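You operate a simulated robot arm through the tools that you are given. There is no shell and no other tool. Be economical: measure what you need, move in short steps, check, and stop when the job is done.

You are at the controls of a simulated robot arm. One attempt, no reset.

JOB
Crimp the lug with the yellow sleeve at its printed size.
Fine: carriage out again, lug back in its place in the lug tray.

Only the result counts: the job must be done as asked and must still hold three seconds after the hand-in. Knocking over, shifting, dropping, spilling or breaking anything else fails it.

ROBOT AND FRAMES
A 7-joint arm with a two-finger parallel gripper, fixed in place. Base frame: the origin is at the foot of the arm, x ahead of it, y to its left, z up. Lengths are in mm, angles in degrees, forces in N, time in s.
With the tool pointing down near the work surface it reaches from about 240 to 680 mm from the base axis. Its first joint turns from -66.0 to 66.0 degrees. Payload 2.4 kg.
Tool frame: the origin (TCP) lies between the finger pads and is the grasp point; the fingertips stand 30 mm ahead of it; z points along the fingers, y is the line along which they close. Largest opening 94 mm; finger width 28, thickness 10; the body of the gripper, 50 by 96 mm, starts 55 mm behind the TCP.
Orientation is told as [roll, pitch, yaw] about the base's x, y, z axes, in that order, counted from this pose: with the fingers straight down and closing along the base's y, the tool's x points along the base's -x, its y along +y and its z along -z.

CONTROLS
- The arm moves only by the tool drive_tool. Its arguments are lists of equal length, an entry for each row: "rot": the turn, a rotation vector about the base's x, y, z in degrees, a list of three; "travel": the shift along the base's x, y, z in m, a list of three; "fingers": the gripper command, from -1 (shut) to 1 (fully open), values between in proportion. In form: {"rot": [[ax, ay, az], ...], "travel": [[dx, dy, dz], ...], "fingers": [fingers, ...]}. A call has 1 to 12 rows; each row shifts and turns the commanded pose from where the row before left it. Each row takes 0.2 s and may step no farther than 50 mm and 8.6 degrees from the row before; otherwise, or with a gripper value out of range, the whole call is refused. Where a pose cannot be reached the arm comes as near as it can. A force on the tool above 50 N (or 10 N above the force at the start of the call, whichever is more), or a blocked arm, ends the call early, and 0.2 s more pass. Each finger travels about 153 mm/s and halts on what it meets, pressing with about 45 N; the grip force reading is that of the motor and also rises with nothing between the fingers. The clock runs only during rows and for 0.2 s after the last one: add rows that do not move to give the fingers time. It gives the time, the measured TCP pose, the force on the tool (base axes), the opening and the grip force at its end, in the units of the frame above (readings bear some noise).
- Cameras (640 x 400 px; columns grow to the right, rows downward): "scene" is fixed at [31.4, 501, 1408.7]; the picture's right is [-0.62, -0.79, 0.00], its down [-0.69, 0.54, -0.48] and it looks along [0.37, -0.29, -0.88] (base axes); focal length 214 px, centre (320, 200). "wrist" rides on the gripper at [-37, 0, -58] in the tool frame; the picture's right is [0.00, -1.00, 0.00], its down [0.97, 0.00, -0.24] and it looks along [0.24, 0.00, 0.97] (tool axes); focal length 218 px, centre (320, 200).
- capture(camera): a new picture of that camera. No time passes.
- pixel_to_xyz(camera, pixels): there is no depth. For up to 12 entries [column, row, z] of the newest picture of that camera ("zoom" is the newest enlarged one), the place [x, y] in the base frame at which the ray of that pixel passes the height z, good to about 2 mm. No time passes.
- enlarge(camera, box): a new picture of the part [left, top, right, bottom] of that camera's present view, enlarged. No time passes.
- job_done(): hands the job in; it is judged then, once.

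Work in short steps. Measure before you move; look again where a grasp or a placing could have gone wrong, and mend it. You have 80 turns and 38 pictures in all, those below and enlarged ones among them. Open the gripper and draw the arm clear of the work before you hand the job in, unless the task says otherwise; then end with one line.

The tools are called after ">>>" as name(argument=value, ...) on one line, values as JSON. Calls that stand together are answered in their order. drive_tool: Moves the arm, as the interface text tells. Its arguments: {"type":"object","properties":{"rot":{"type":"array","items":{"type":"array","items":{"type":"number"}}},"travel":{"type":"array","items":{"type":"array","items":{"type":"number"}}},"fingers":{"type":"array","items":{"type":"number"}}},"required":["rot","travel","fingers"]} The other tools are called the same way: capture (camera) takes a picture; pixel_to_xyz (camera, pixels) gives the place at which the rays of pixels pass given heights; enlarge (camera, box) takes an enlarged picture of a part of a camera's view; job_done () hands the job in.

At the start:

```text
time: 0.0
position: [410.7, -31.1, 1297.1]
orientation: [0.0, 0.0, -0.1]
ft_force: [-0.7, 0.0, 0.3]
width: 94.2
gripper_force: 0.1
```

scene: 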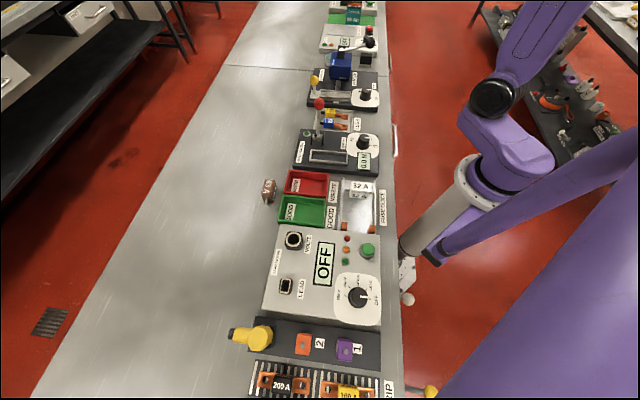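
wrist: 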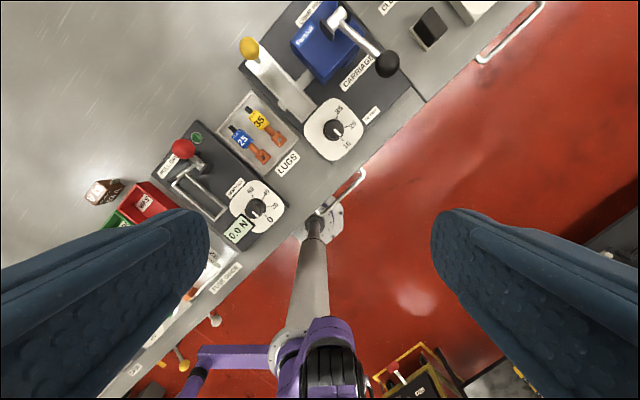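

The wrist view shows the lug tray (255,130), the crimp station with dial (335,128), yellow lever (250,48) and carriage crank. I enlarge both views of it.

>>> enlarge(camera="wrist", box=[220, 0, 420, 180])

>>> enlarge(camera="scene", box=[280, 20, 400, 140])

```text
2.22 times, centred on (320, 90) of wrist
```

zoom: 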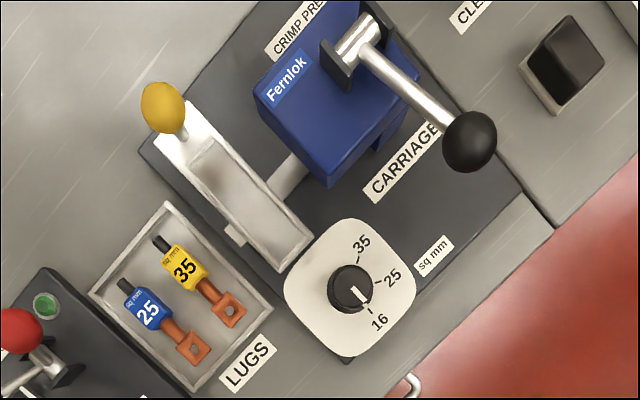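

```text
3.33 times, centred on (340, 80) of scene
```

zoom: 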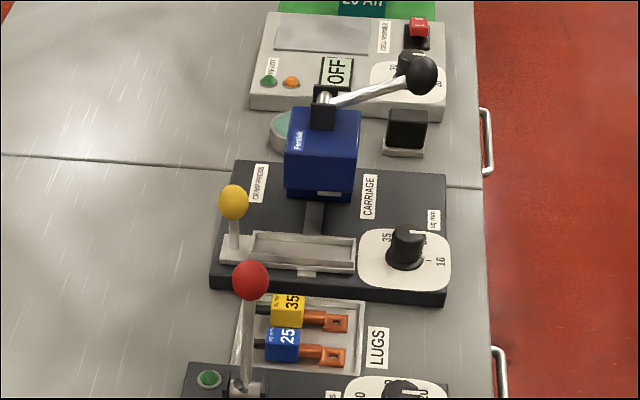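

I triangulate key features by casting rays at two heights from both cameras.

>>> pixel_to_xyz(camera="wrist", pixels=[[248.8, 48, 900], [248.8, 48, 1000], [333.5, 129.6, 900], [333.5, 129.6, 950], [258.7, 118, 880], [258.7, 118, 910], [279, 139.5, 880], [279, 139.5, 910], [387.5, 63, 900], [387.5, 63, 1100], [247, 133, 890], [341, 128, 920]])

>>> pixel_to_xyz(camera="zoom", pixels=[[233, 202, 900], [233, 202, 1000], [407, 240, 900], [407, 240, 950], [289, 310, 880], [289, 310, 910], [337, 322, 880], [337, 322, 910], [422, 75, 900], [422, 75, 1100], [316, 270, 900], [316, 270, 920]])

```text
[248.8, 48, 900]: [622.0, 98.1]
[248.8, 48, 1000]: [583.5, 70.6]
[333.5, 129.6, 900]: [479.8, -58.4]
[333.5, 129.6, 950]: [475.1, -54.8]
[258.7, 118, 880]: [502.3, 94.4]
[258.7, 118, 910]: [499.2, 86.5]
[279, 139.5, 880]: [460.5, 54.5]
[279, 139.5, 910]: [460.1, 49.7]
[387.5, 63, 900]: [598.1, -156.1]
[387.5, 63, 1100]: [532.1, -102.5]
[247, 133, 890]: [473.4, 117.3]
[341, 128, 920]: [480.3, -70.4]
```

```text
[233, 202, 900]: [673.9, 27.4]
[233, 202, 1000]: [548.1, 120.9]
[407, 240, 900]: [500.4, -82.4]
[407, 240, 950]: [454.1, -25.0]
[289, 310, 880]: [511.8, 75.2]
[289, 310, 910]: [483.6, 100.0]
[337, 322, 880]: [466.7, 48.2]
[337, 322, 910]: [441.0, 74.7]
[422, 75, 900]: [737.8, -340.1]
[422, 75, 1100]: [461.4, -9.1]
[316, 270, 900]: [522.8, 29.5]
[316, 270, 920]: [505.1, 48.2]
```

Estimates: 35 lug sleeve ≈(501,91,894), lug axis ≈43°, yellow knob ≈(599,82,959), dial knob ≈(477,-57,924), crank knob ≈(554,-120,1033). I move above the station with yaw ≈43 for a closer look.

>>> drive_tool(rot=[[0, 0, 8.5], [0, 0, 8.5], [0, 0, 8.5], [0, 0, 8.5], [0, 0, 8.5], [0, 0, 0]], travel=[[0.014, 0.01, -0.03], [0.014, 0.01, -0.03], [0.014, 0.01, -0.03], [0.014, 0.01, -0.03], [0.014, 0.01, -0.027], [0, 0, 0]], fingers=[1, 1, 1, 1, 1, 1])

>>> capture(camera="wrist")

```text
time: 1.4
position: [480.4, 19.5, 1149.5]
orientation: [0.0, -0.1, 42.5]
ft_force: [-0.2, 0.6, 0.6]
width: 93.9
gripper_force: 0.1
```

```text
33 pictures are left
```

wrist: 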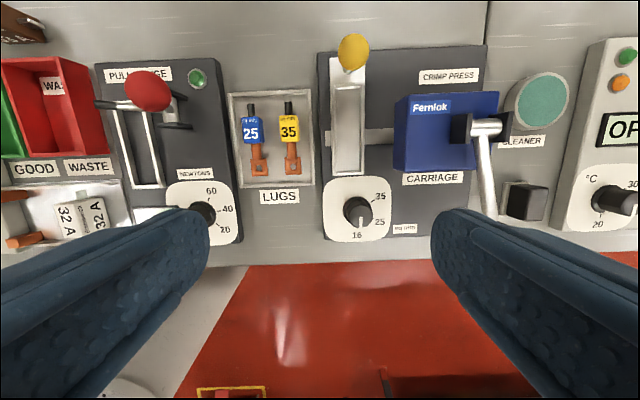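

Camera is aligned with the station; enlarge for details of the carriage nest, rail and dial.

>>> enlarge(camera="wrist", box=[225, 20, 515, 250])

```text
1.74 times, centred on (370, 135) of wrist
```

zoom: 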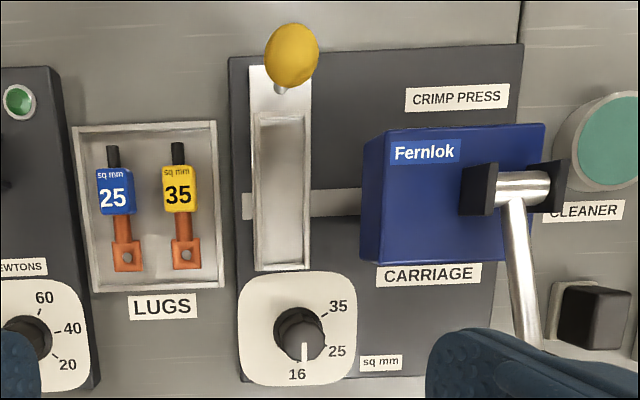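

Now triangulate carriage, dial and crank from the new view together with the scene picture.

>>> pixel_to_xyz(camera="zoom", pixels=[[309, 269, 890], [309, 269, 920], [256, 271, 890], [256, 271, 920], [303, 335, 900], [303, 335, 940], [292, 55, 940], [292, 55, 980], [178, 190, 890], [178, 190, 910], [186, 254, 885], [522, 188, 1000]])

>>> pixel_to_xyz(camera="scene", pixels=[[351.1, 92, 890], [351.1, 92, 920], [350.2, 100.4, 890], [350.2, 100.4, 920], [366.1, 92, 900], [366.1, 92, 940], [313.9, 80.6, 940], [313.9, 80.6, 980], [370.6, 42.5, 1000], [370.6, 42.5, 1060], [341.5, 49.7, 1000]])

>>> enlarge(camera="scene", box=[300, 40, 390, 130])

```text
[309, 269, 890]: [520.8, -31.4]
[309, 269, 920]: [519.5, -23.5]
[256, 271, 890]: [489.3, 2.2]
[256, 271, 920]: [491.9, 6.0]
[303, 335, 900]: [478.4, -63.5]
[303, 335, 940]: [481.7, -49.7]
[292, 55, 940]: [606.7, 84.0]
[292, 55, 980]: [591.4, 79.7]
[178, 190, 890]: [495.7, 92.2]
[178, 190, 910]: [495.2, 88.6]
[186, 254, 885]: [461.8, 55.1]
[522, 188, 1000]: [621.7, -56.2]
```

```text
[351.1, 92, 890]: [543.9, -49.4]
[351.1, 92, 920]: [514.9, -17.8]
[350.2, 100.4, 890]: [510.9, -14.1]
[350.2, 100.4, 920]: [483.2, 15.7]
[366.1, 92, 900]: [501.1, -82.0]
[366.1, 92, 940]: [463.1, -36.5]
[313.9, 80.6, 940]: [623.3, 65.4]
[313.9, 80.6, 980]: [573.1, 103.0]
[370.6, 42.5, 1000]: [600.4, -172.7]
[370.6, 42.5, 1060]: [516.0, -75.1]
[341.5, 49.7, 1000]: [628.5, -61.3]
```

```text
4.44 times, centred on (345, 85) of scene
```

zoom: 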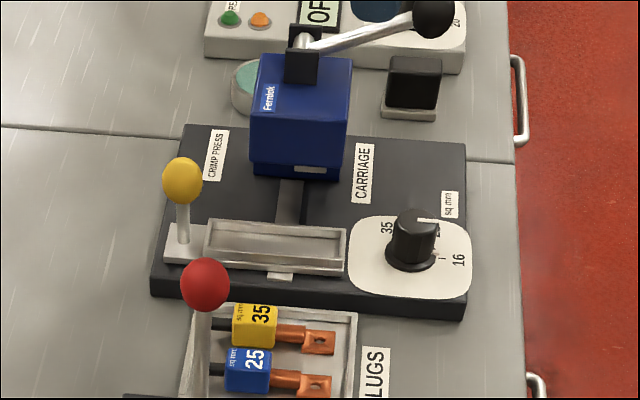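

Dial knob top ≈(480,-55.5,923), carriage rim z≈912. I go above the dial knob with yaw -17 (to have room for ~+120° turn), fingers to ~46 mm, then check.

>>> drive_tool(rot=[[0, 0, -8.5], [0, 0, -8.5], [0, 0, -8.5], [0, 0, -8.5], [0, 0, -8.5], [0, 0, -8.5], [0, 0, -8.5], [0, 0, 0]], travel=[[0, -0.015, -0.015], [0, -0.015, -0.02], [0, -0.015, -0.025], [0, -0.015, -0.025], [0, -0.015, -0.025], [0, 0, -0.02], [0, 0, -0.02], [0, 0, 0]], fingers=[0, 0, 0, 0, 0, 0, 0, 0])

>>> capture(camera="wrist")

```text
time: 3.2
position: [479.7, -57.2, 999.1]
orientation: [0.0, 0.1, -17.2]
ft_force: [0.7, 0.0, 0.0]
width: 47.2
gripper_force: 0.0
```

```text
30 pictures are left
```

wrist: 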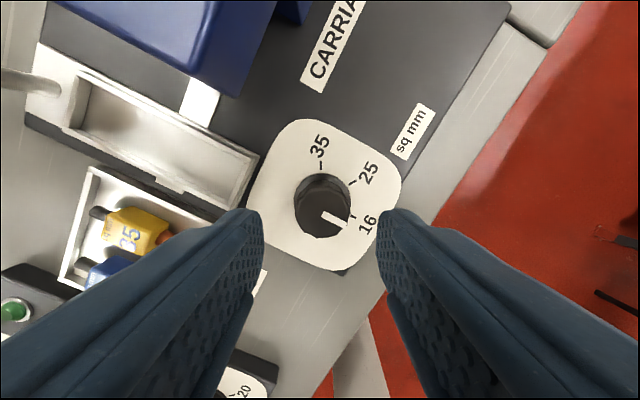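

Ticks (354,216), (352,184), (321,163) around dial centre; I convert to get actual angles and the knob centre.

>>> pixel_to_xyz(camera="wrist", pixels=[[354, 216, 901], [352, 184, 901], [321, 163, 901], [322, 195, 901], [294, 200, 901], [350, 195, 901], [323, 214, 923], [346, 224, 923], [322, 217, 923], [350, 218, 923], [296, 218, 923]])

>>> enlarge(camera="wrist", box=[240, 110, 410, 280])

```text
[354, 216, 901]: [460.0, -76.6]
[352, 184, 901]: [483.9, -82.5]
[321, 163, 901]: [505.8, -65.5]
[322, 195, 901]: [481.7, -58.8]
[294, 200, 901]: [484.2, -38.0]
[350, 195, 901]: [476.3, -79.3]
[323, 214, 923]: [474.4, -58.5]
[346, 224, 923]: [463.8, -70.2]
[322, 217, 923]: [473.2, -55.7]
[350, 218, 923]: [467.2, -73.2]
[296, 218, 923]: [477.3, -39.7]
```

```text
2.35 times, centred on (325, 195) of wrist
```

zoom: 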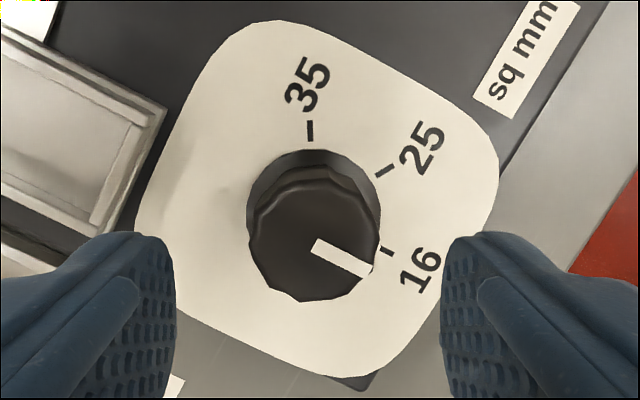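

Ticks lie at -27°, 32°, 92° in the picture and the pointer at -27°, so a +119° turn sets 35. Descend on the knob (centre ≈(477.5,-57)) and close.

>>> drive_tool(rot=[[0, 0, 0], [0, 0, 0], [0, 0, 0], [0, 0, 0], [0, 0, 0], [0, 0, 0], [0, 0, 0]], travel=[[-0.002, 0, -0.025], [0, 0, -0.02], [0, 0, -0.016], [0, 0, 0], [0, 0, 0], [0, 0, 0], [0, 0, 0]], fingers=[0, 0, 0, 0, -1, -1, -1])

```text
time: 4.8
position: [478.2, -56.8, 938.8]
orientation: [0.1, 0.0, -17.1]
ft_force: [-3.9, -11.2, -5.8]
width: 33.0
gripper_force: 45.0
```

Gripped at 33 mm. Turn +119° in two calls.

>>> drive_tool(rot=[[0, 0, 8.5], [0, 0, 8.5], [0, 0, 8.5], [0, 0, 8.5], [0, 0, 8.5], [0, 0, 8.5], [0, 0, 8.5]], travel=[[0, 0, 0], [0, 0, 0], [0, 0, 0], [0, 0, 0], [0, 0, 0], [0, 0, 0], [0, 0, 0]], fingers=[-1, -1, -1, -1, -1, -1, -1])

>>> drive_tool(rot=[[0, 0, 8.5], [0, 0, 8.5], [0, 0, 8.5], [0, 0, 8.5], [0, 0, 8.5], [0, 0, 8.5], [0, 0, 8.5]], travel=[[0, 0, 0], [0, 0, 0], [0, 0, 0], [0, 0, 0], [0, 0, 0], [0, 0, 0], [0, 0, 0]], fingers=[-1, -1, -1, -1, -1, -1, -1])

```text
time: 6.4
position: [477.3, -56.5, 937.9]
orientation: [0.0, 0.0, 42.7]
ft_force: [-4.1, -23.5, -1.0]
width: 32.6
gripper_force: 45.2
```

```text
time: 8.0
position: [476.9, -55.3, 938.6]
orientation: [0.2, 0.0, 102.1]
ft_force: [-17.5, -2.3, 12.4]
width: 32.3
gripper_force: 44.7
```

Turned to yaw 102. Release, rise, and look.

>>> drive_tool(rot=[[0, 0, 0], [0, 0, 0], [0, 0, 0], [0, 0, 0], [0, 0, 0]], travel=[[0, 0, 0], [0, 0, 0], [0, 0, 0.025], [0, 0, 0.04], [0, 0, 0.04]], fingers=[0, 0, 0, 0, 0])

>>> capture(camera="wrist")

```text
time: 9.2
position: [476.6, -56.5, 1045.6]
orientation: [0.1, 0.0, 102.1]
ft_force: [0.2, -0.4, -0.6]
width: 47.0
gripper_force: 0.1
```

```text
28 pictures are left
```

wrist: 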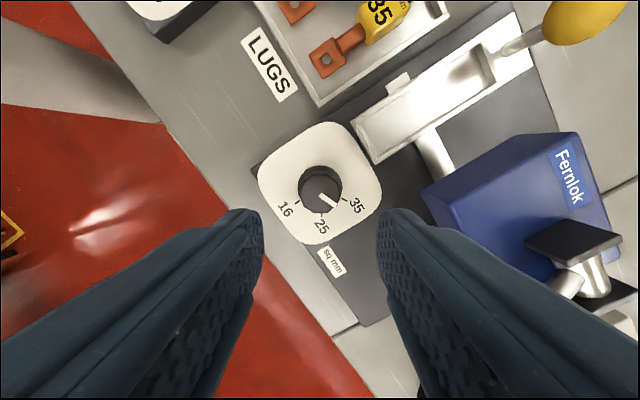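

>>> enlarge(camera="wrist", box=[250, 110, 400, 260])

```text
2.67 times, centred on (325, 185) of wrist
```

zoom: 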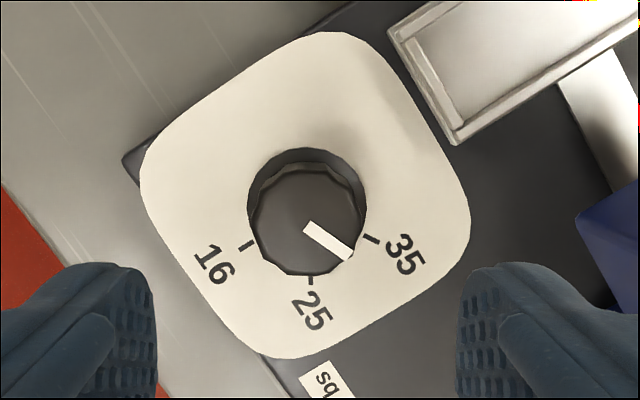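

Pointer is at -33° vs the 35 tick at about -27°: about 6° short. Regrip and turn +6.

>>> drive_tool(rot=[[0, 0, 0], [0, 0, 0], [0, 0, 0], [0, 0, 0], [0, 0, 0], [0, 0, 0], [0, 0, 3], [0, 0, 3], [0, 0, 0]], travel=[[0, 0, -0.04], [0, 0, -0.04], [0, 0, -0.027], [0, 0, 0], [0, 0, 0], [0, 0, 0], [0, 0, 0], [0, 0, 0], [0, 0, 0]], fingers=[0, 0, 0, -1, -1, -1, -1, -1, -1])

>>> drive_tool(rot=[[0, 0, 0], [0, 0, 0], [0, 0, 0], [0, 0, 0], [0, 0, 0]], travel=[[0, 0, 0], [0, 0, 0], [0, 0, 0.025], [0, 0, 0.04], [0, 0, 0.04]], fingers=[0, 0, 0, 0, 0])

>>> enlarge(camera="wrist", box=[250, 110, 400, 260])

```text
time: 11.2
position: [477.1, -56.1, 938.2]
orientation: [0.1, -0.1, 108.0]
ft_force: [-16.2, -3.1, 37.0]
width: 32.4
gripper_force: 45.0
```

```text
time: 12.4
position: [477.6, -55.9, 1044.3]
orientation: [0.0, 0.1, 108.0]
ft_force: [0.2, 0.6, 0.3]
width: 46.7
gripper_force: 0.1
```

```text
2.67 times, centred on (325, 185) of wrist
```

zoom: 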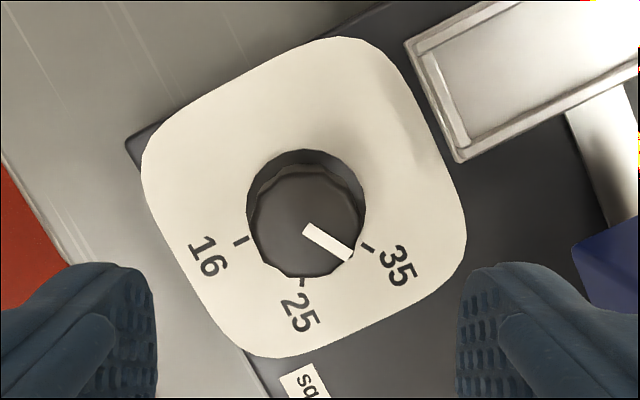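

The pointer now lines up with the 35 tick. Next, go above the lug tray with yaw ≈43 for a close look.

>>> drive_tool(rot=[[0, 0, -8.2], [0, 0, -8.2], [0, 0, -8.2], [0, 0, -8.2], [0, 0, -8.2], [0, 0, -8.2], [0, 0, -8.2], [0, 0, -8.2], [0, 0, 0]], travel=[[0.001, 0.0165, 0], [0.001, 0.0165, 0], [0.001, 0.0165, 0], [0.001, 0.0165, 0], [0.001, 0.0165, 0], [0.001, 0.0165, 0], [0.001, 0.0165, 0], [0.001, 0.0165, 0], [0, 0, 0]], fingers=[-0.2, -0.2, -0.2, -0.2, -0.2, -0.2, -0.2, -0.2, -0.2])

>>> capture(camera="wrist")

>>> enlarge(camera="wrist", box=[200, 40, 460, 240])

```text
time: 14.4
position: [486.8, 76.6, 1040.4]
orientation: [0.1, 0.1, 42.4]
ft_force: [-0.5, 0.0, -0.8]
width: 37.6
gripper_force: 0.0
```

```text
25 pictures are left
```

wrist: 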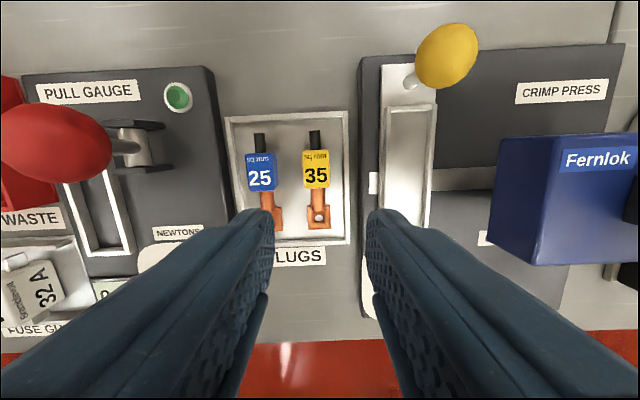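

```text
2.00 times, centred on (330, 140) of wrist
```

zoom: 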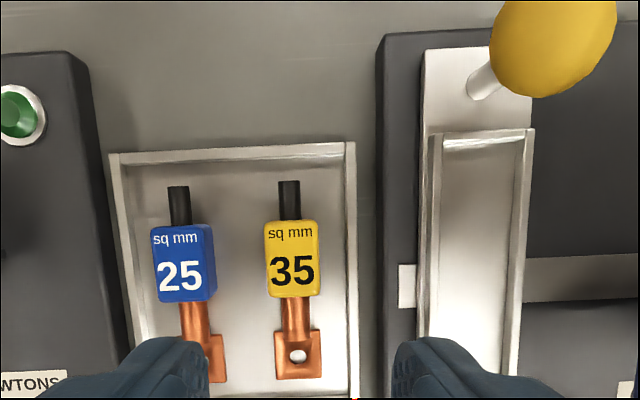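

Triangulate the sleeve top ("35" digits), hole, and carriage features between this view and the scene view.

>>> pixel_to_xyz(camera="zoom", pixels=[[292, 271, 890], [292, 271, 910], [298, 355, 880], [298, 355, 900], [265, 222, 897], [318, 220, 897], [272, 297, 897], [318, 297, 897], [347, 297, 890], [530, 132, 912], [434, 137, 912], [425, 330, 912]])

>>> pixel_to_xyz(camera="scene", pixels=[[332.6, 110.45, 890], [332.6, 110.45, 910], [344.8, 117, 880], [344.8, 117, 900]])

```text
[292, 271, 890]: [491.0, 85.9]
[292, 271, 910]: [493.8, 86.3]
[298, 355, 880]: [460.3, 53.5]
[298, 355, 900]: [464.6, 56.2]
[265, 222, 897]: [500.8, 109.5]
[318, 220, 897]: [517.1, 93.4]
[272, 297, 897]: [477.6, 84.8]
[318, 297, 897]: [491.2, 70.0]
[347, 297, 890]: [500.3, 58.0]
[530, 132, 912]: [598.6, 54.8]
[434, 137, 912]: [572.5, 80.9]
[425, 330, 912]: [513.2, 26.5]
```

```text
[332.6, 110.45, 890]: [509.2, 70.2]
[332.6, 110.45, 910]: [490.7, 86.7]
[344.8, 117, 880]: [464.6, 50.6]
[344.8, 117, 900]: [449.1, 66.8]
```

Sleeve top is z≈907, about 21 mm wide, centre ≈(498,90). Check lug length and nest length precisely.

>>> pixel_to_xyz(camera="zoom", pixels=[[289, 182, 895], [300, 378, 884], [441, 142, 912], [525, 140, 912], [430, 330, 912], [513, 330, 912], [482, 152, 903], [288, 345, 884], [321, 345, 884], [353, 143, 895], [345, 155, 884], [350, 300, 895]])

>>> enlarge(camera="scene", box=[310, 75, 370, 125])

```text
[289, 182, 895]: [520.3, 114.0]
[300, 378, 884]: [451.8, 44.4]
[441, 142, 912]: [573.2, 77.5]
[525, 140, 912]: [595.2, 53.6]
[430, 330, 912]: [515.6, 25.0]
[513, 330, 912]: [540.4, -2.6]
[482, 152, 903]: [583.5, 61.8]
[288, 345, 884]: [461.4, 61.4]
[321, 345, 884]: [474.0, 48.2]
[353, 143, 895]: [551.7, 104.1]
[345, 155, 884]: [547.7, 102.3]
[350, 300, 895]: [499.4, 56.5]
```

```text
8.00 times, centred on (340, 100) of scene
```

zoom: 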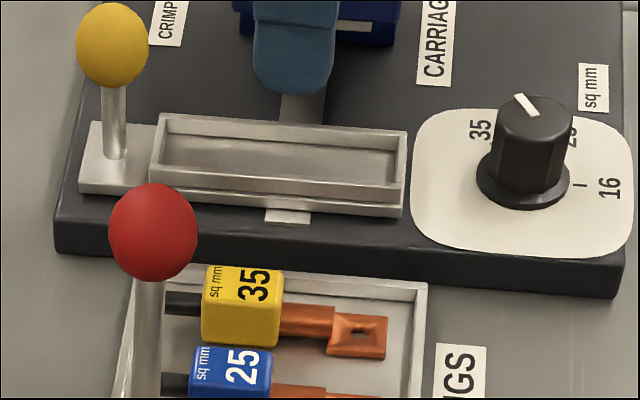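

Lug ≈98 mm long, nest ≈105 mm inside. I hover over the nest to measure it accurately before carrying the lug.

>>> drive_tool(rot=[[0, 0, 0], [0, 0, 0], [0, 0, 0]], travel=[[0.02, -0.03, 0], [0.02, -0.03, 0], [0, 0, 0]], fingers=[-0.2, -0.2, -0.2])

>>> enlarge(camera="wrist", box=[220, 20, 420, 260])

```text
time: 15.2
position: [524.0, 16.1, 1041.8]
orientation: [0.0, 0.0, 42.5]
ft_force: [0.6, -0.3, 0.1]
width: 37.5
gripper_force: 0.1
```

```text
1.67 times, centred on (320, 140) of wrist
```

zoom: 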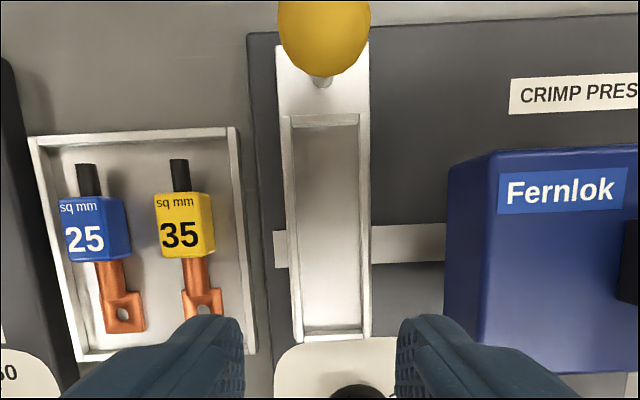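

>>> pixel_to_xyz(camera="zoom", pixels=[[292, 126, 912], [359, 124, 912], [302, 331, 912], [363, 328, 912], [296, 340, 912], [369, 336, 912], [180, 160, 895], [193, 317, 884], [156, 194, 907], [210, 192, 907], [162, 257, 907], [214, 252, 907]])

```text
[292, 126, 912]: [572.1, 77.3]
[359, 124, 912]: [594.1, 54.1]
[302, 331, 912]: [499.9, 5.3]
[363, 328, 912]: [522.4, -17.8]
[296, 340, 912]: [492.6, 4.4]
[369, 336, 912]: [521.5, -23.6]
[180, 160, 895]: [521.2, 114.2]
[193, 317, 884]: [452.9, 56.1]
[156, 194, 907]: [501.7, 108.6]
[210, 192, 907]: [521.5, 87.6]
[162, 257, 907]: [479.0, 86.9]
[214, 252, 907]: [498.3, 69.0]
```

The station axis is at 45°. Nest inside centre ≈(547,29.7). Check tray rim height at its front-right corner.

>>> pixel_to_xyz(camera="zoom", pixels=[[256, 352, 885], [256, 352, 905], [236, 129, 895]])

>>> pixel_to_xyz(camera="scene", pixels=[[353.4, 110.6, 885], [353.4, 110.6, 905]])

```text
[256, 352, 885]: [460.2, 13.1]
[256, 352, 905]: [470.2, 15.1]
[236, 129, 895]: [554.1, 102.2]
```

```text
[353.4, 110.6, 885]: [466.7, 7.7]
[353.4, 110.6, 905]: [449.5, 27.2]
```

Rim ≈890, so tips at 898 clear it. Move over the sleeve, yaw 45, and descend to TCP z≈960 first.

>>> drive_tool(rot=[[0, 0, 2.5], [0, 0, 0], [0, 0, 0], [0, 0, 0], [0, 0, 0]], travel=[[-0.013, 0.0365, 0], [-0.013, 0.0365, 0], [0, 0, -0.04], [0, 0, -0.04], [0, 0, 0]], fingers=[-0.15, -0.15, -0.15, -0.15, -0.15])

>>> capture(camera="wrist")

```text
time: 16.4
position: [502.6, 91.7, 961.0]
orientation: [0.1, 0.0, 44.9]
ft_force: [0.6, -1.1, -0.8]
width: 40.0
gripper_force: 0.0
```

```text
21 pictures are left
```

wrist: 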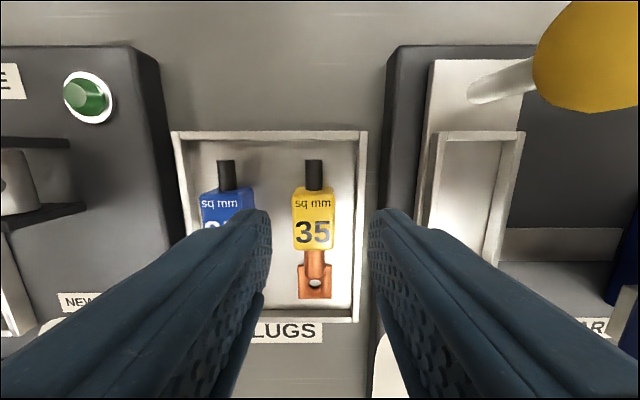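

Measure the sleeve top corners from this close view.

>>> pixel_to_xyz(camera="wrist", pixels=[[293, 190, 907], [333, 190, 907], [295, 249, 907], [333, 249, 907], [314, 160, 897], [315, 298, 884], [320, 220, 907]])

```text
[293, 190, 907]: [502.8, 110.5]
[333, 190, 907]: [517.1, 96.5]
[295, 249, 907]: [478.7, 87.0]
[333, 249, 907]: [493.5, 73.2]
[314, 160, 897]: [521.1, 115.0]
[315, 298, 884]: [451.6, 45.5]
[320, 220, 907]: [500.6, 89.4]
```

Sleeve centre ≈(498,91.8), aligned at 45°. Shift, descend to z≈928, close, then lift 45 mm.

>>> drive_tool(rot=[[0, 0, 0], [0, 0, 0], [0, 0, 0], [0, 0, 0], [0, 0, 0], [0, 0, 0]], travel=[[-0.0045, 0, 0], [0, 0, -0.018], [0, 0, -0.015], [0, 0, 0], [0, 0, 0], [0, 0, 0]], fingers=[-0.15, -0.15, -0.15, -1, -1, -1])

>>> drive_tool(rot=[[0, 0, 0], [0, 0, 0], [0, 0, 0], [0, 0, 0]], travel=[[0, 0, 0.01], [0, 0, 0.02], [0, 0, 0.025], [0, 0, 0]], fingers=[-1, -1, -1, -1])

>>> capture(camera="wrist")

```text
time: 17.8
position: [496.6, 89.8, 931.0]
orientation: [0.0, -0.1, 44.9]
ft_force: [-0.8, -0.5, 4.2]
width: 23.1
gripper_force: 45.3
```

```text
time: 18.8
position: [496.1, 89.6, 983.6]
orientation: [0.0, 0.0, 44.9]
ft_force: [0.0, 0.1, -0.6]
width: 23.1
gripper_force: 44.9
```

```text
20 pictures are left
```

wrist: 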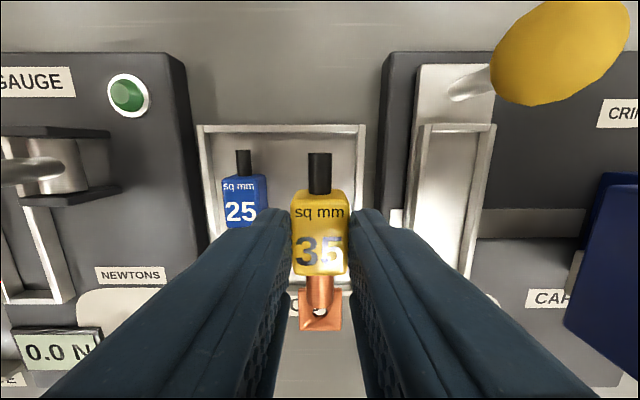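

Lug held. Check the in-hand lug ends, then carry to above the nest.

>>> pixel_to_xyz(camera="wrist", pixels=[[319, 153, 949], [320, 331, 936]])

>>> drive_tool(rot=[[0, 0, 0], [0, 0, 0], [0, 0, 0], [0, 0, 0]], travel=[[0.02, -0.0168, 0], [0.02, -0.0168, 0], [0.0204, -0.0168, 0], [0, 0, 0]], fingers=[-1, -1, -1, -1])

>>> capture(camera="wrist")

```text
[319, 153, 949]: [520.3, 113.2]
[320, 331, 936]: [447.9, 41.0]
```

```text
time: 19.8
position: [556.8, 39.4, 983.1]
orientation: [0.0, 0.0, 45.0]
ft_force: [-0.7, -0.6, -0.2]
width: 23.1
gripper_force: 45.2
```

```text
19 pictures are left
```

wrist: 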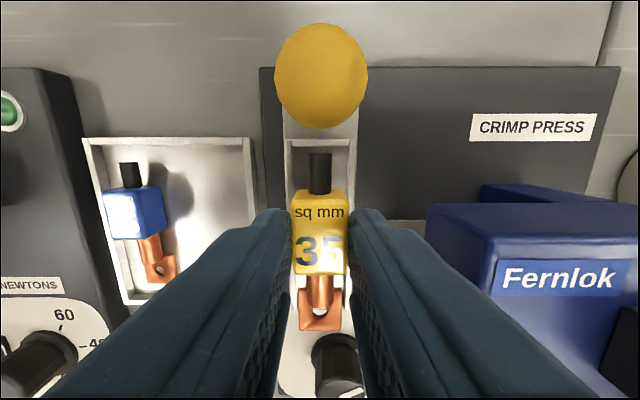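

Check the nest's far end relative to the held lug from this view.

>>> pixel_to_xyz(camera="wrist", pixels=[[320, 147, 912], [290, 147, 912], [351, 145, 912], [319, 153, 949], [320, 331, 936]])

>>> enlarge(camera="wrist", box=[260, 110, 380, 190])

>>> enlarge(camera="scene", box=[305, 65, 375, 125])

```text
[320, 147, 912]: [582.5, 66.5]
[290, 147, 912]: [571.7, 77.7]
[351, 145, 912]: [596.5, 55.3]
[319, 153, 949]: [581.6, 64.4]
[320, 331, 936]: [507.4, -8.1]
```

```text
5.00 times, centred on (320, 150) of wrist
```

zoom: 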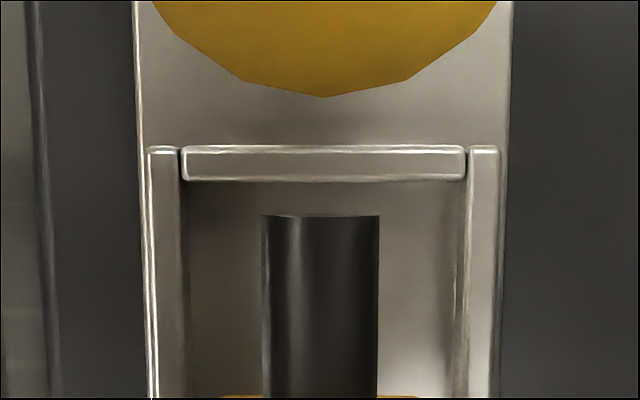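

```text
6.67 times, centred on (340, 95) of scene
```

zoom: 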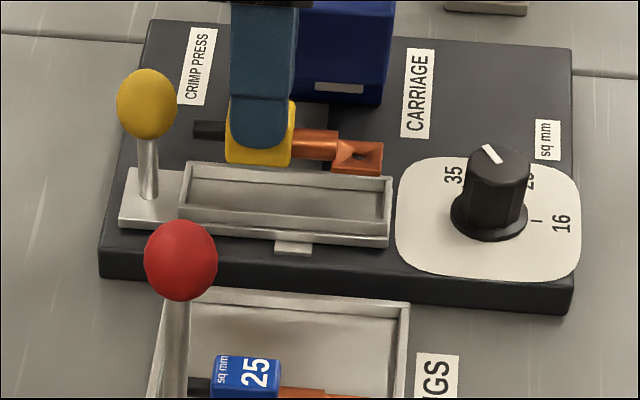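

Lug is centred in the nest in both directions. Lower, then creep to contact.

>>> drive_tool(rot=[[0, 0, 0], [0, 0, 0], [0, 0, 0]], travel=[[0, 0, -0.012], [0, 0, -0.012], [0, 0, 0]], fingers=[-1, -1, -1])

>>> drive_tool(rot=[[0, 0, 0], [0, 0, 0], [0, 0, 0]], travel=[[0, 0, -0.002], [0, 0, -0.002], [0, 0, 0]], fingers=[-1, -1, -1])

>>> drive_tool(rot=[[0, 0, 0], [0, 0, 0], [0, 0, 0]], travel=[[0, 0, -0.002], [0, 0, -0.002], [0, 0, 0]], fingers=[-1, -1, -1])

>>> enlarge(camera="scene", box=[305, 65, 375, 125])

```text
time: 20.6
position: [553.9, 40.4, 958.8]
orientation: [0.1, 0.0, 44.9]
ft_force: [-0.5, -0.1, -1.0]
width: 22.9
gripper_force: 44.7
```

```text
time: 21.4
position: [555.8, 40.3, 957.0]
orientation: [-0.1, 0.0, 44.9]
ft_force: [0.1, -0.2, -0.4]
width: 22.9
gripper_force: 44.9
```

```text
time: 22.2
position: [556.9, 38.5, 954.7]
orientation: [-0.2, -0.2, 44.8]
ft_force: [-7.2, -5.3, 35.9]
width: 22.9
gripper_force: 45.4
```

```text
6.67 times, centred on (340, 95) of scene
```

zoom: 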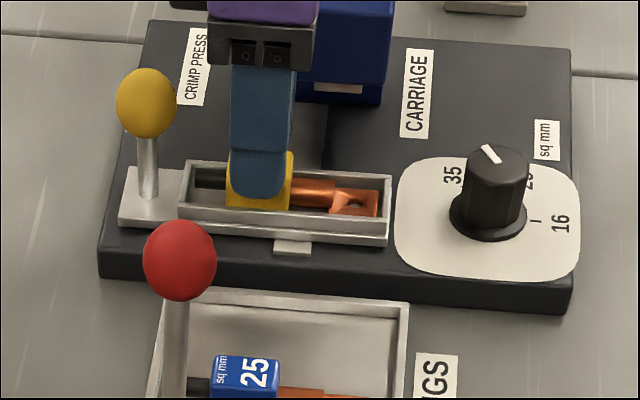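

Contact at z≈955 and the lug appears inside the nest. Ease, release and rise.

>>> drive_tool(rot=[[0, 0, 0], [0, 0, 0], [0, 0, 0], [0, 0, 0], [0, 0, 0], [0, 0, 0]], travel=[[0, 0, 0.002], [0, 0, 0], [0, 0, 0], [0, 0, 0.03], [0, 0, 0.04], [0, 0, 0]], fingers=[-1, -0.15, -0.15, -0.15, -0.15, -0.15])

>>> capture(camera="wrist")

>>> enlarge(camera="scene", box=[305, 65, 375, 125])

```text
time: 23.6
position: [555.3, 40.9, 1024.9]
orientation: [0.0, 0.0, 44.9]
ft_force: [0.1, 0.0, -0.6]
width: 39.9
gripper_force: 0.1
```

```text
15 pictures are left
```

wrist: 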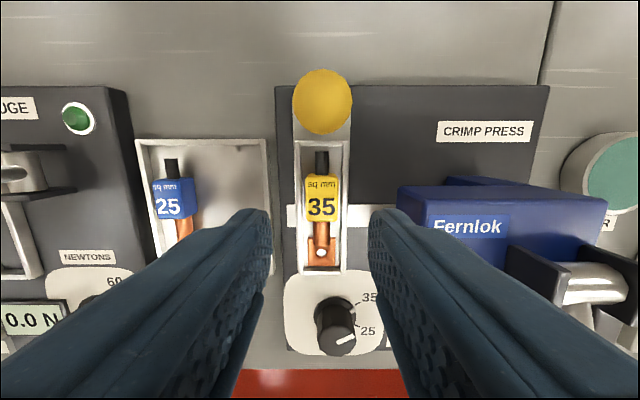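

```text
6.67 times, centred on (340, 95) of scene
```

zoom: 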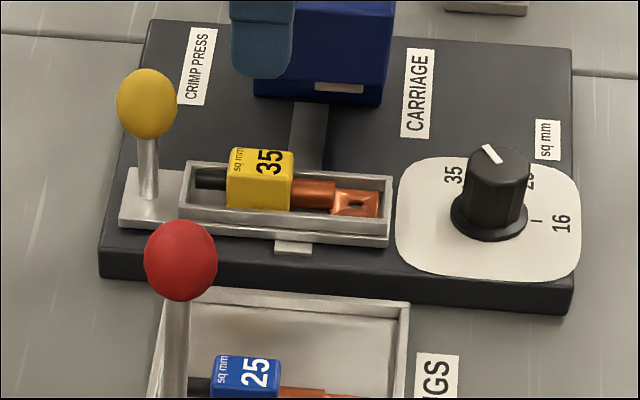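

Lug is well seated. Now check press body clearances for sliding the carriage by the yellow knob: triangulate the label, and knob.

>>> pixel_to_xyz(camera="wrist", pixels=[[470, 228, 980], [470, 228, 1020], [322, 100, 940], [322, 100, 970], [400, 187, 980], [400, 187, 1000], [447, 180, 1000], [607, 200, 1000], [550, 255, 1010]])

>>> pixel_to_xyz(camera="scene", pixels=[[333.4, 61.7, 980], [333.4, 61.7, 1020], [318.5, 80, 940], [318.5, 80, 970], [330.7, 52.4, 980], [330.7, 52.4, 1000], [352.3, 53.3, 1000]])

>>> enlarge(camera="scene", box=[310, 20, 390, 90])

```text
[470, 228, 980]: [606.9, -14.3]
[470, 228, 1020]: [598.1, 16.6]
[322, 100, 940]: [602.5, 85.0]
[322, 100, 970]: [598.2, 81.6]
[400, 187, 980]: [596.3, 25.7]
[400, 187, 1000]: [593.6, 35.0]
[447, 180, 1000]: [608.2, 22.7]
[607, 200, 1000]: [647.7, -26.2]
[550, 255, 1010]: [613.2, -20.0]
```

```text
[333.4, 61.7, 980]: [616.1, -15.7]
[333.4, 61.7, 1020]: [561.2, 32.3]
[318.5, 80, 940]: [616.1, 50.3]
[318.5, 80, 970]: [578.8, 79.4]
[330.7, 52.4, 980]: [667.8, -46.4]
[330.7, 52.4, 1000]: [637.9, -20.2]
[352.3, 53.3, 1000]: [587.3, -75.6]
```

```text
5.71 times, centred on (350, 55) of scene
```

zoom: 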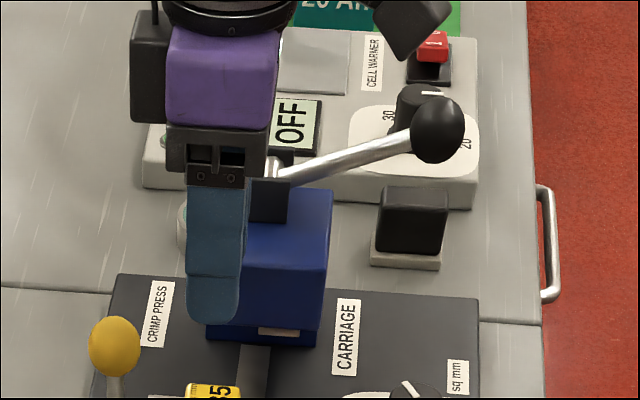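

Press box back edge is s≈441–446, while the knob at (599,82,958) is at s≈481, so the gripper passes behind it. Go above the knob, open 60 mm, descend and grip it.

>>> drive_tool(rot=[[0, 0, 0], [0, 0, 0], [0, 0, 0], [0, 0, 0], [0, 0, 0], [0, 0, 0]], travel=[[0.022, 0.0205, 0], [0.022, 0.0205, 0], [0, 0, 0], [0, 0, -0.03], [0, 0, -0.035], [0, 0, 0]], fingers=[0.3, 0.3, 0.3, 0.3, 0.3, 0.3])

>>> drive_tool(rot=[[0, 0, 0], [0, 0, 0], [0, 0, 0]], travel=[[0, 0, 0], [0, 0, 0], [0, 0, 0]], fingers=[-1, -1, -1])

>>> enlarge(camera="scene", box=[290, 20, 390, 120])

```text
time: 25.0
position: [599.5, 79.8, 960.2]
orientation: [0.1, 0.1, 44.8]
ft_force: [-0.8, 1.1, -0.3]
width: 61.1
gripper_force: 0.1
```

```text
time: 25.8
position: [599.9, 81.1, 959.7]
orientation: [0.0, 0.0, 44.9]
ft_force: [-2.0, 0.5, -2.3]
width: 31.4
gripper_force: 44.9
```

```text
4.00 times, centred on (340, 70) of scene
```

zoom: 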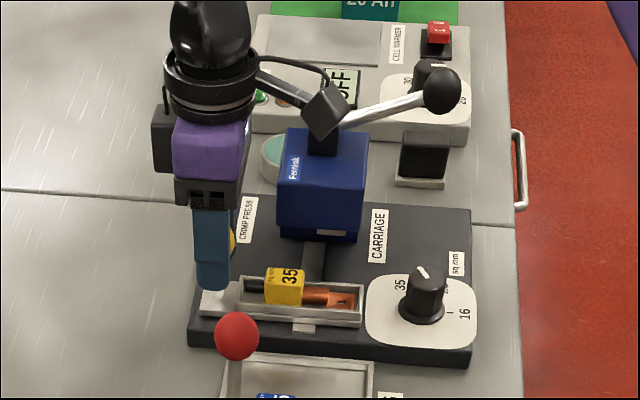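

Knob is gripped (31 mm). Slide the carriage toward the press in 10 mm steps until it stops.

>>> drive_tool(rot=[[0, 0, 0], [0, 0, 0], [0, 0, 0], [0, 0, 0], [0, 0, 0], [0, 0, 0]], travel=[[0.007, -0.007, 0], [0.007, -0.007, 0], [0.007, -0.007, 0], [0.007, -0.007, 0], [0.007, -0.007, 0], [0, 0, 0]], fingers=[-1, -1, -1, -1, -1, -1])

>>> enlarge(camera="scene", box=[290, 20, 390, 120])

```text
time: 27.2
position: [635.0, 44.7, 958.5]
orientation: [-0.1, -0.1, 45.0]
ft_force: [5.1, 4.8, -2.5]
width: 31.3
gripper_force: 45.1
```

```text
4.00 times, centred on (340, 70) of scene
```

zoom: 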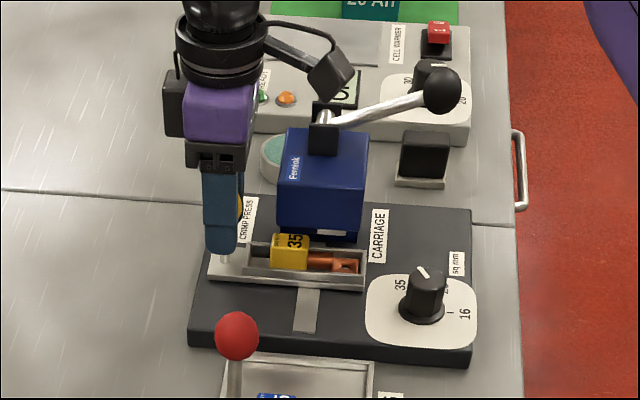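

Carriage follows, force low. Continue in steps of ~8 mm.

>>> drive_tool(rot=[[0, 0, 0], [0, 0, 0], [0, 0, 0], [0, 0, 0], [0, 0, 0]], travel=[[0.0055, -0.0055, 0], [0.0055, -0.0055, 0], [0.0055, -0.0055, 0], [0.0055, -0.0055, 0], [0, 0, 0]], fingers=[-1, -1, -1, -1, -1])

>>> drive_tool(rot=[[0, 0, 0], [0, 0, 0], [0, 0, 0], [0, 0, 0]], travel=[[0.004, -0.004, 0], [0.004, -0.004, 0], [0.004, -0.004, 0], [0, 0, 0]], fingers=[-1, -1, -1, -1])

>>> enlarge(camera="scene", box=[290, 20, 390, 120])

```text
time: 28.2
position: [648.7, 31.5, 958.3]
orientation: [1.3, 0.9, 45.5]
ft_force: [-11.3, 0.0, 9.7]
width: 31.3
gripper_force: 44.3
stopped in row 4: the force on the tool passed its limit (the readings are from after the stop); the commanded pose is now the measured one
```

```text
time: 28.7
position: [649.1, 33.5, 958.3]
orientation: [2.3, 1.7, 45.9]
ft_force: [-12.2, 0.6, 9.1]
width: 31.4
gripper_force: 44.7
stopped in row 2: the force on the tool passed its limit (the readings are from after the stop); the commanded pose is now the measured one
```

```text
4.00 times, centred on (340, 70) of scene
```

zoom: 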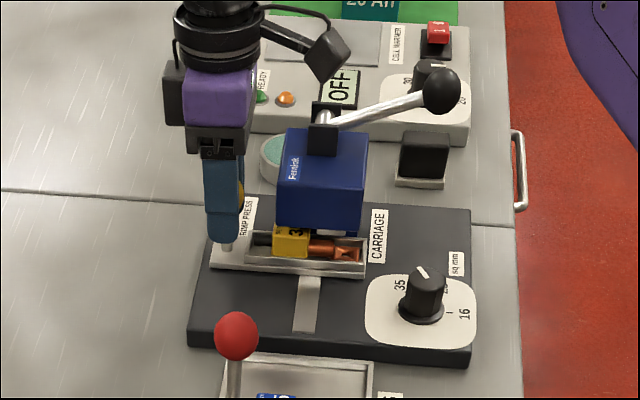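

Stopped after ~69 mm travel. Look from the wrist to judge whether this is the end stop.

>>> capture(camera="wrist")

```text
9 pictures are left
```

wrist: 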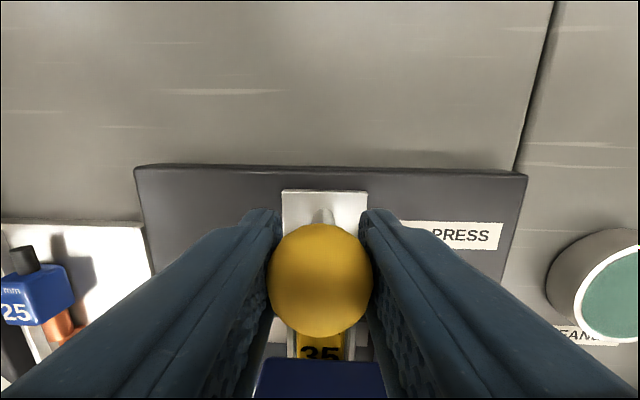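

The carriage sits centred under the press body (35 sleeve at column 320, box centred), so it is at its stop. Release the knob, rise straight up to ~1115 and undo the small tilt.

>>> drive_tool(rot=[[0, 0, 0], [0, 0, 0], [0, 0, 0], [-1.1, -0.8, -0.4], [-1.2, -0.9, -0.5], [0, 0, 0], [0, 0, 0]], travel=[[0, 0, 0], [0, 0, 0], [0, 0, 0.03], [0, 0, 0.04], [0, 0, 0.04], [0, 0, 0.045], [0, 0, 0]], fingers=[0.3, 0.3, 0.3, 0.3, 0.3, 0.3, 0.3])

```text
time: 30.3
position: [648.3, 31.9, 1113.0]
orientation: [-0.7, 1.8, 45.0]
ft_force: [0.0, 0.7, -0.1]
width: 61.4
gripper_force: 0.0
```

Undo residual tilt and move above the crank knob, then look.

>>> drive_tool(rot=[[1.77, -0.78, 0], [0, 0, 0], [0, 0, 0], [0, 0, 0], [0, 0, 0]], travel=[[-0.024, -0.038, 0.01], [-0.024, -0.038, 0], [-0.024, -0.038, 0], [-0.022, -0.038, 0], [0, 0, 0]], fingers=[0.3, 0.3, 0.3, 0.3, 0.3])

>>> capture(camera="wrist")

```text
time: 31.5
position: [554.8, -119.3, 1122.7]
orientation: [0.1, 0.0, 44.9]
ft_force: [-0.1, -0.2, 0.2]
width: 60.9
gripper_force: 0.0
```

```text
8 pictures are left
```

wrist: 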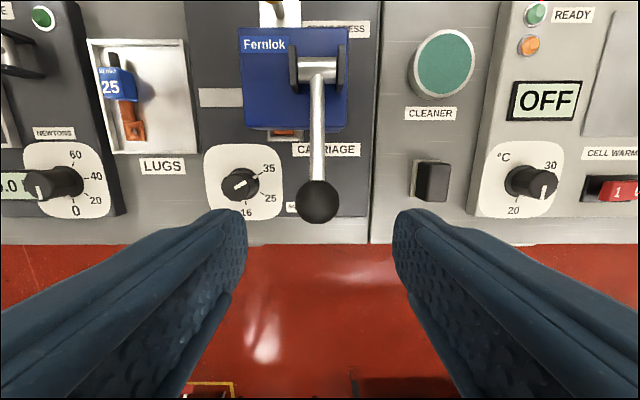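

Measure crank knob and pivot from this view.

>>> pixel_to_xyz(camera="wrist", pixels=[[318, 202, 1020], [318, 202, 1040], [318, 68, 1000], [318, 68, 1015], [297, 202, 1033], [339, 202, 1033], [293, 128, 986], [348, 125, 986]])

```text
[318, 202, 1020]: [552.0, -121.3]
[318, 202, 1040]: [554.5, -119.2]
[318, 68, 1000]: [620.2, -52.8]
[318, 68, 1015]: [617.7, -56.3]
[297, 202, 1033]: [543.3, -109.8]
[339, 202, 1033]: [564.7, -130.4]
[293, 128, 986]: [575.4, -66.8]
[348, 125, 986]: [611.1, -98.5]
```

Knob centre ≈(553.6,-119.9,1033.5), pivot s≈400 z≈1002, radius ≈98. Descend to TCP z≈1043 around the ball and close.

>>> drive_tool(rot=[[0, 0, 0], [0, 0, 0], [0, 0, 0], [0, 0, 0], [0, 0, 0], [0, 0, 0]], travel=[[-0.001, -0.0005, -0.03], [0, 0, -0.03], [0, 0, -0.02], [0, 0, 0], [0, 0, 0], [0, 0, 0]], fingers=[0.3, 0.3, 0.3, -1, -1, -1])

```text
time: 32.9
position: [552.6, -119.6, 1040.5]
orientation: [0.0, 0.1, 44.8]
ft_force: [-5.5, 3.8, 0.3]
width: 31.4
gripper_force: 45.4
```

Ball gripped. Pull the lever down along its arc, first four 6° steps.

>>> drive_tool(rot=[[1.06, -1.06, 0], [1.06, -1.06, 0], [1.06, -1.06, 0], [1.06, -1.06, 0]], travel=[[-0.0021, -0.0021, -0.01], [-0.0013, -0.0013, -0.0102], [-0.0007, -0.0007, -0.0103], [0.0001, 0.0001, -0.0103]], fingers=[-1, -1, -1, -1])

```text
time: 33.9
position: [550.0, -122.9, 1001.4]
orientation: [0.2, -5.8, 44.9]
ft_force: [-17.4, 5.3, 15.5]
width: 31.8
gripper_force: 45.0
```

Moving with moderate force; continue.

>>> drive_tool(rot=[[1.06, -1.06, 0], [1.06, -1.06, 0], [1.06, -1.06, 0], [1.06, -1.06, 0]], travel=[[0.0009, 0.0009, -0.0102], [0.0017, 0.0017, -0.01], [0.0024, 0.0024, -0.0097], [0.0031, 0.0031, -0.0092]], fingers=[-1, -1, -1, -1])

```text
time: 34.8
position: [551.2, -120.3, 972.2]
orientation: [0.6, -10.2, 44.8]
ft_force: [-14.2, 2.2, 15.6]
width: 31.4
gripper_force: 45.4
stopped in row 4: the force on the tool passed its limit (the readings are from after the stop); the commanded pose is now the measured one
```

Stopped on force near θ≈-23°. Take a scene look and try a further push to tell crimp resistance from the end stop.

>>> drive_tool(rot=[[0, 0, 0], [0, 0, 0], [0, 0, 0], [0, 0, 0]], travel=[[0.002, 0.002, -0.006], [0.002, 0.002, -0.006], [0.002, 0.002, -0.006], [0, 0, 0]], fingers=[-1, -1, -1, -1])

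>>> enlarge(camera="scene", box=[300, 20, 400, 110])

```text
time: 35.2
position: [550.8, -119.8, 968.9]
orientation: [0.9, -10.0, 44.7]
ft_force: [-10.9, 1.7, 15.3]
width: 31.4
gripper_force: 44.9
stopped in row 2: the force on the tool passed its limit (the readings are from after the stop); the commanded pose is now the measured one
```

```text
4.44 times, centred on (350, 65) of scene
```

zoom: 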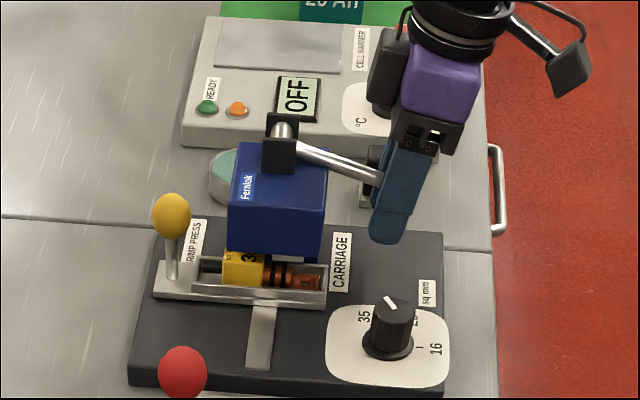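

Black crimp bands are visible on the barrel at (278,272) and the lever is at its stop. Return the lever up along the arc.

>>> drive_tool(rot=[[-1.0, 1.0, 0], [-1.0, 1.0, 0], [-1.0, 1.0, 0], [-1.0, 1.0, 0]], travel=[[-0.0008, -0.0008, 0.0098], [-0.0007, -0.0007, 0.01], [-0.0004, -0.0004, 0.0102], [0, 0, 0.0103]], fingers=[-1, -1, -1, -1])

>>> drive_tool(rot=[[-1.0, 1.0, 0], [-1.0, 1.0, 0], [-1.0, 1.0, 0], [0, 0, 0]], travel=[[0.0006, 0.0006, 0.0103], [0.001, 0.001, 0.0102], [0.0013, 0.0013, 0.01], [0, 0, 0]], fingers=[-1, -1, -1, -1])

```text
time: 36.2
position: [549.4, -121.8, 1008.1]
orientation: [1.1, -4.1, 44.5]
ft_force: [-18.4, -4.5, -7.9]
width: 31.4
gripper_force: 45.2
```

```text
time: 37.2
position: [554.6, -118.0, 1034.4]
orientation: [1.1, 0.0, 44.6]
ft_force: [-2.3, -7.5, -39.0]
width: 31.4
gripper_force: 44.8
```

Lever is back near its upper stop (reaction -39 N). Release and rise, then check with pictures.

>>> drive_tool(rot=[[0, 0, 0], [0, 0, 0], [0, 0, 0], [0, 0, 0], [0, 0, 0]], travel=[[0, 0, 0], [0, 0, 0], [0, 0, 0.04], [0, 0, 0.04], [0, 0, 0]], fingers=[0.3, 0.3, 0.3, 0.3, 0.3])

>>> enlarge(camera="scene", box=[300, 20, 400, 110])

```text
time: 38.4
position: [553.9, -116.6, 1118.0]
orientation: [0.7, -0.2, 44.6]
ft_force: [-0.2, 0.3, -0.4]
width: 60.9
gripper_force: 0.0
```

```text
4.44 times, centred on (350, 65) of scene
```

zoom: 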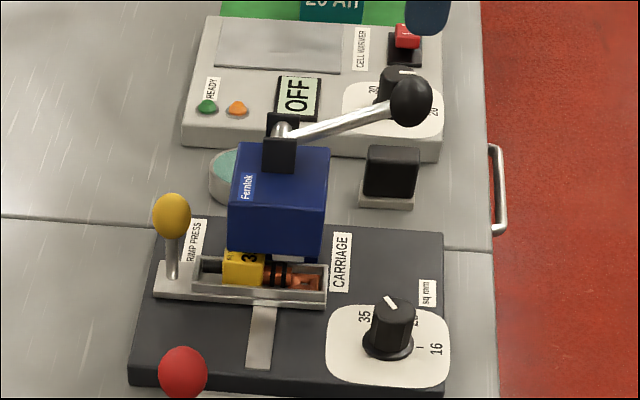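

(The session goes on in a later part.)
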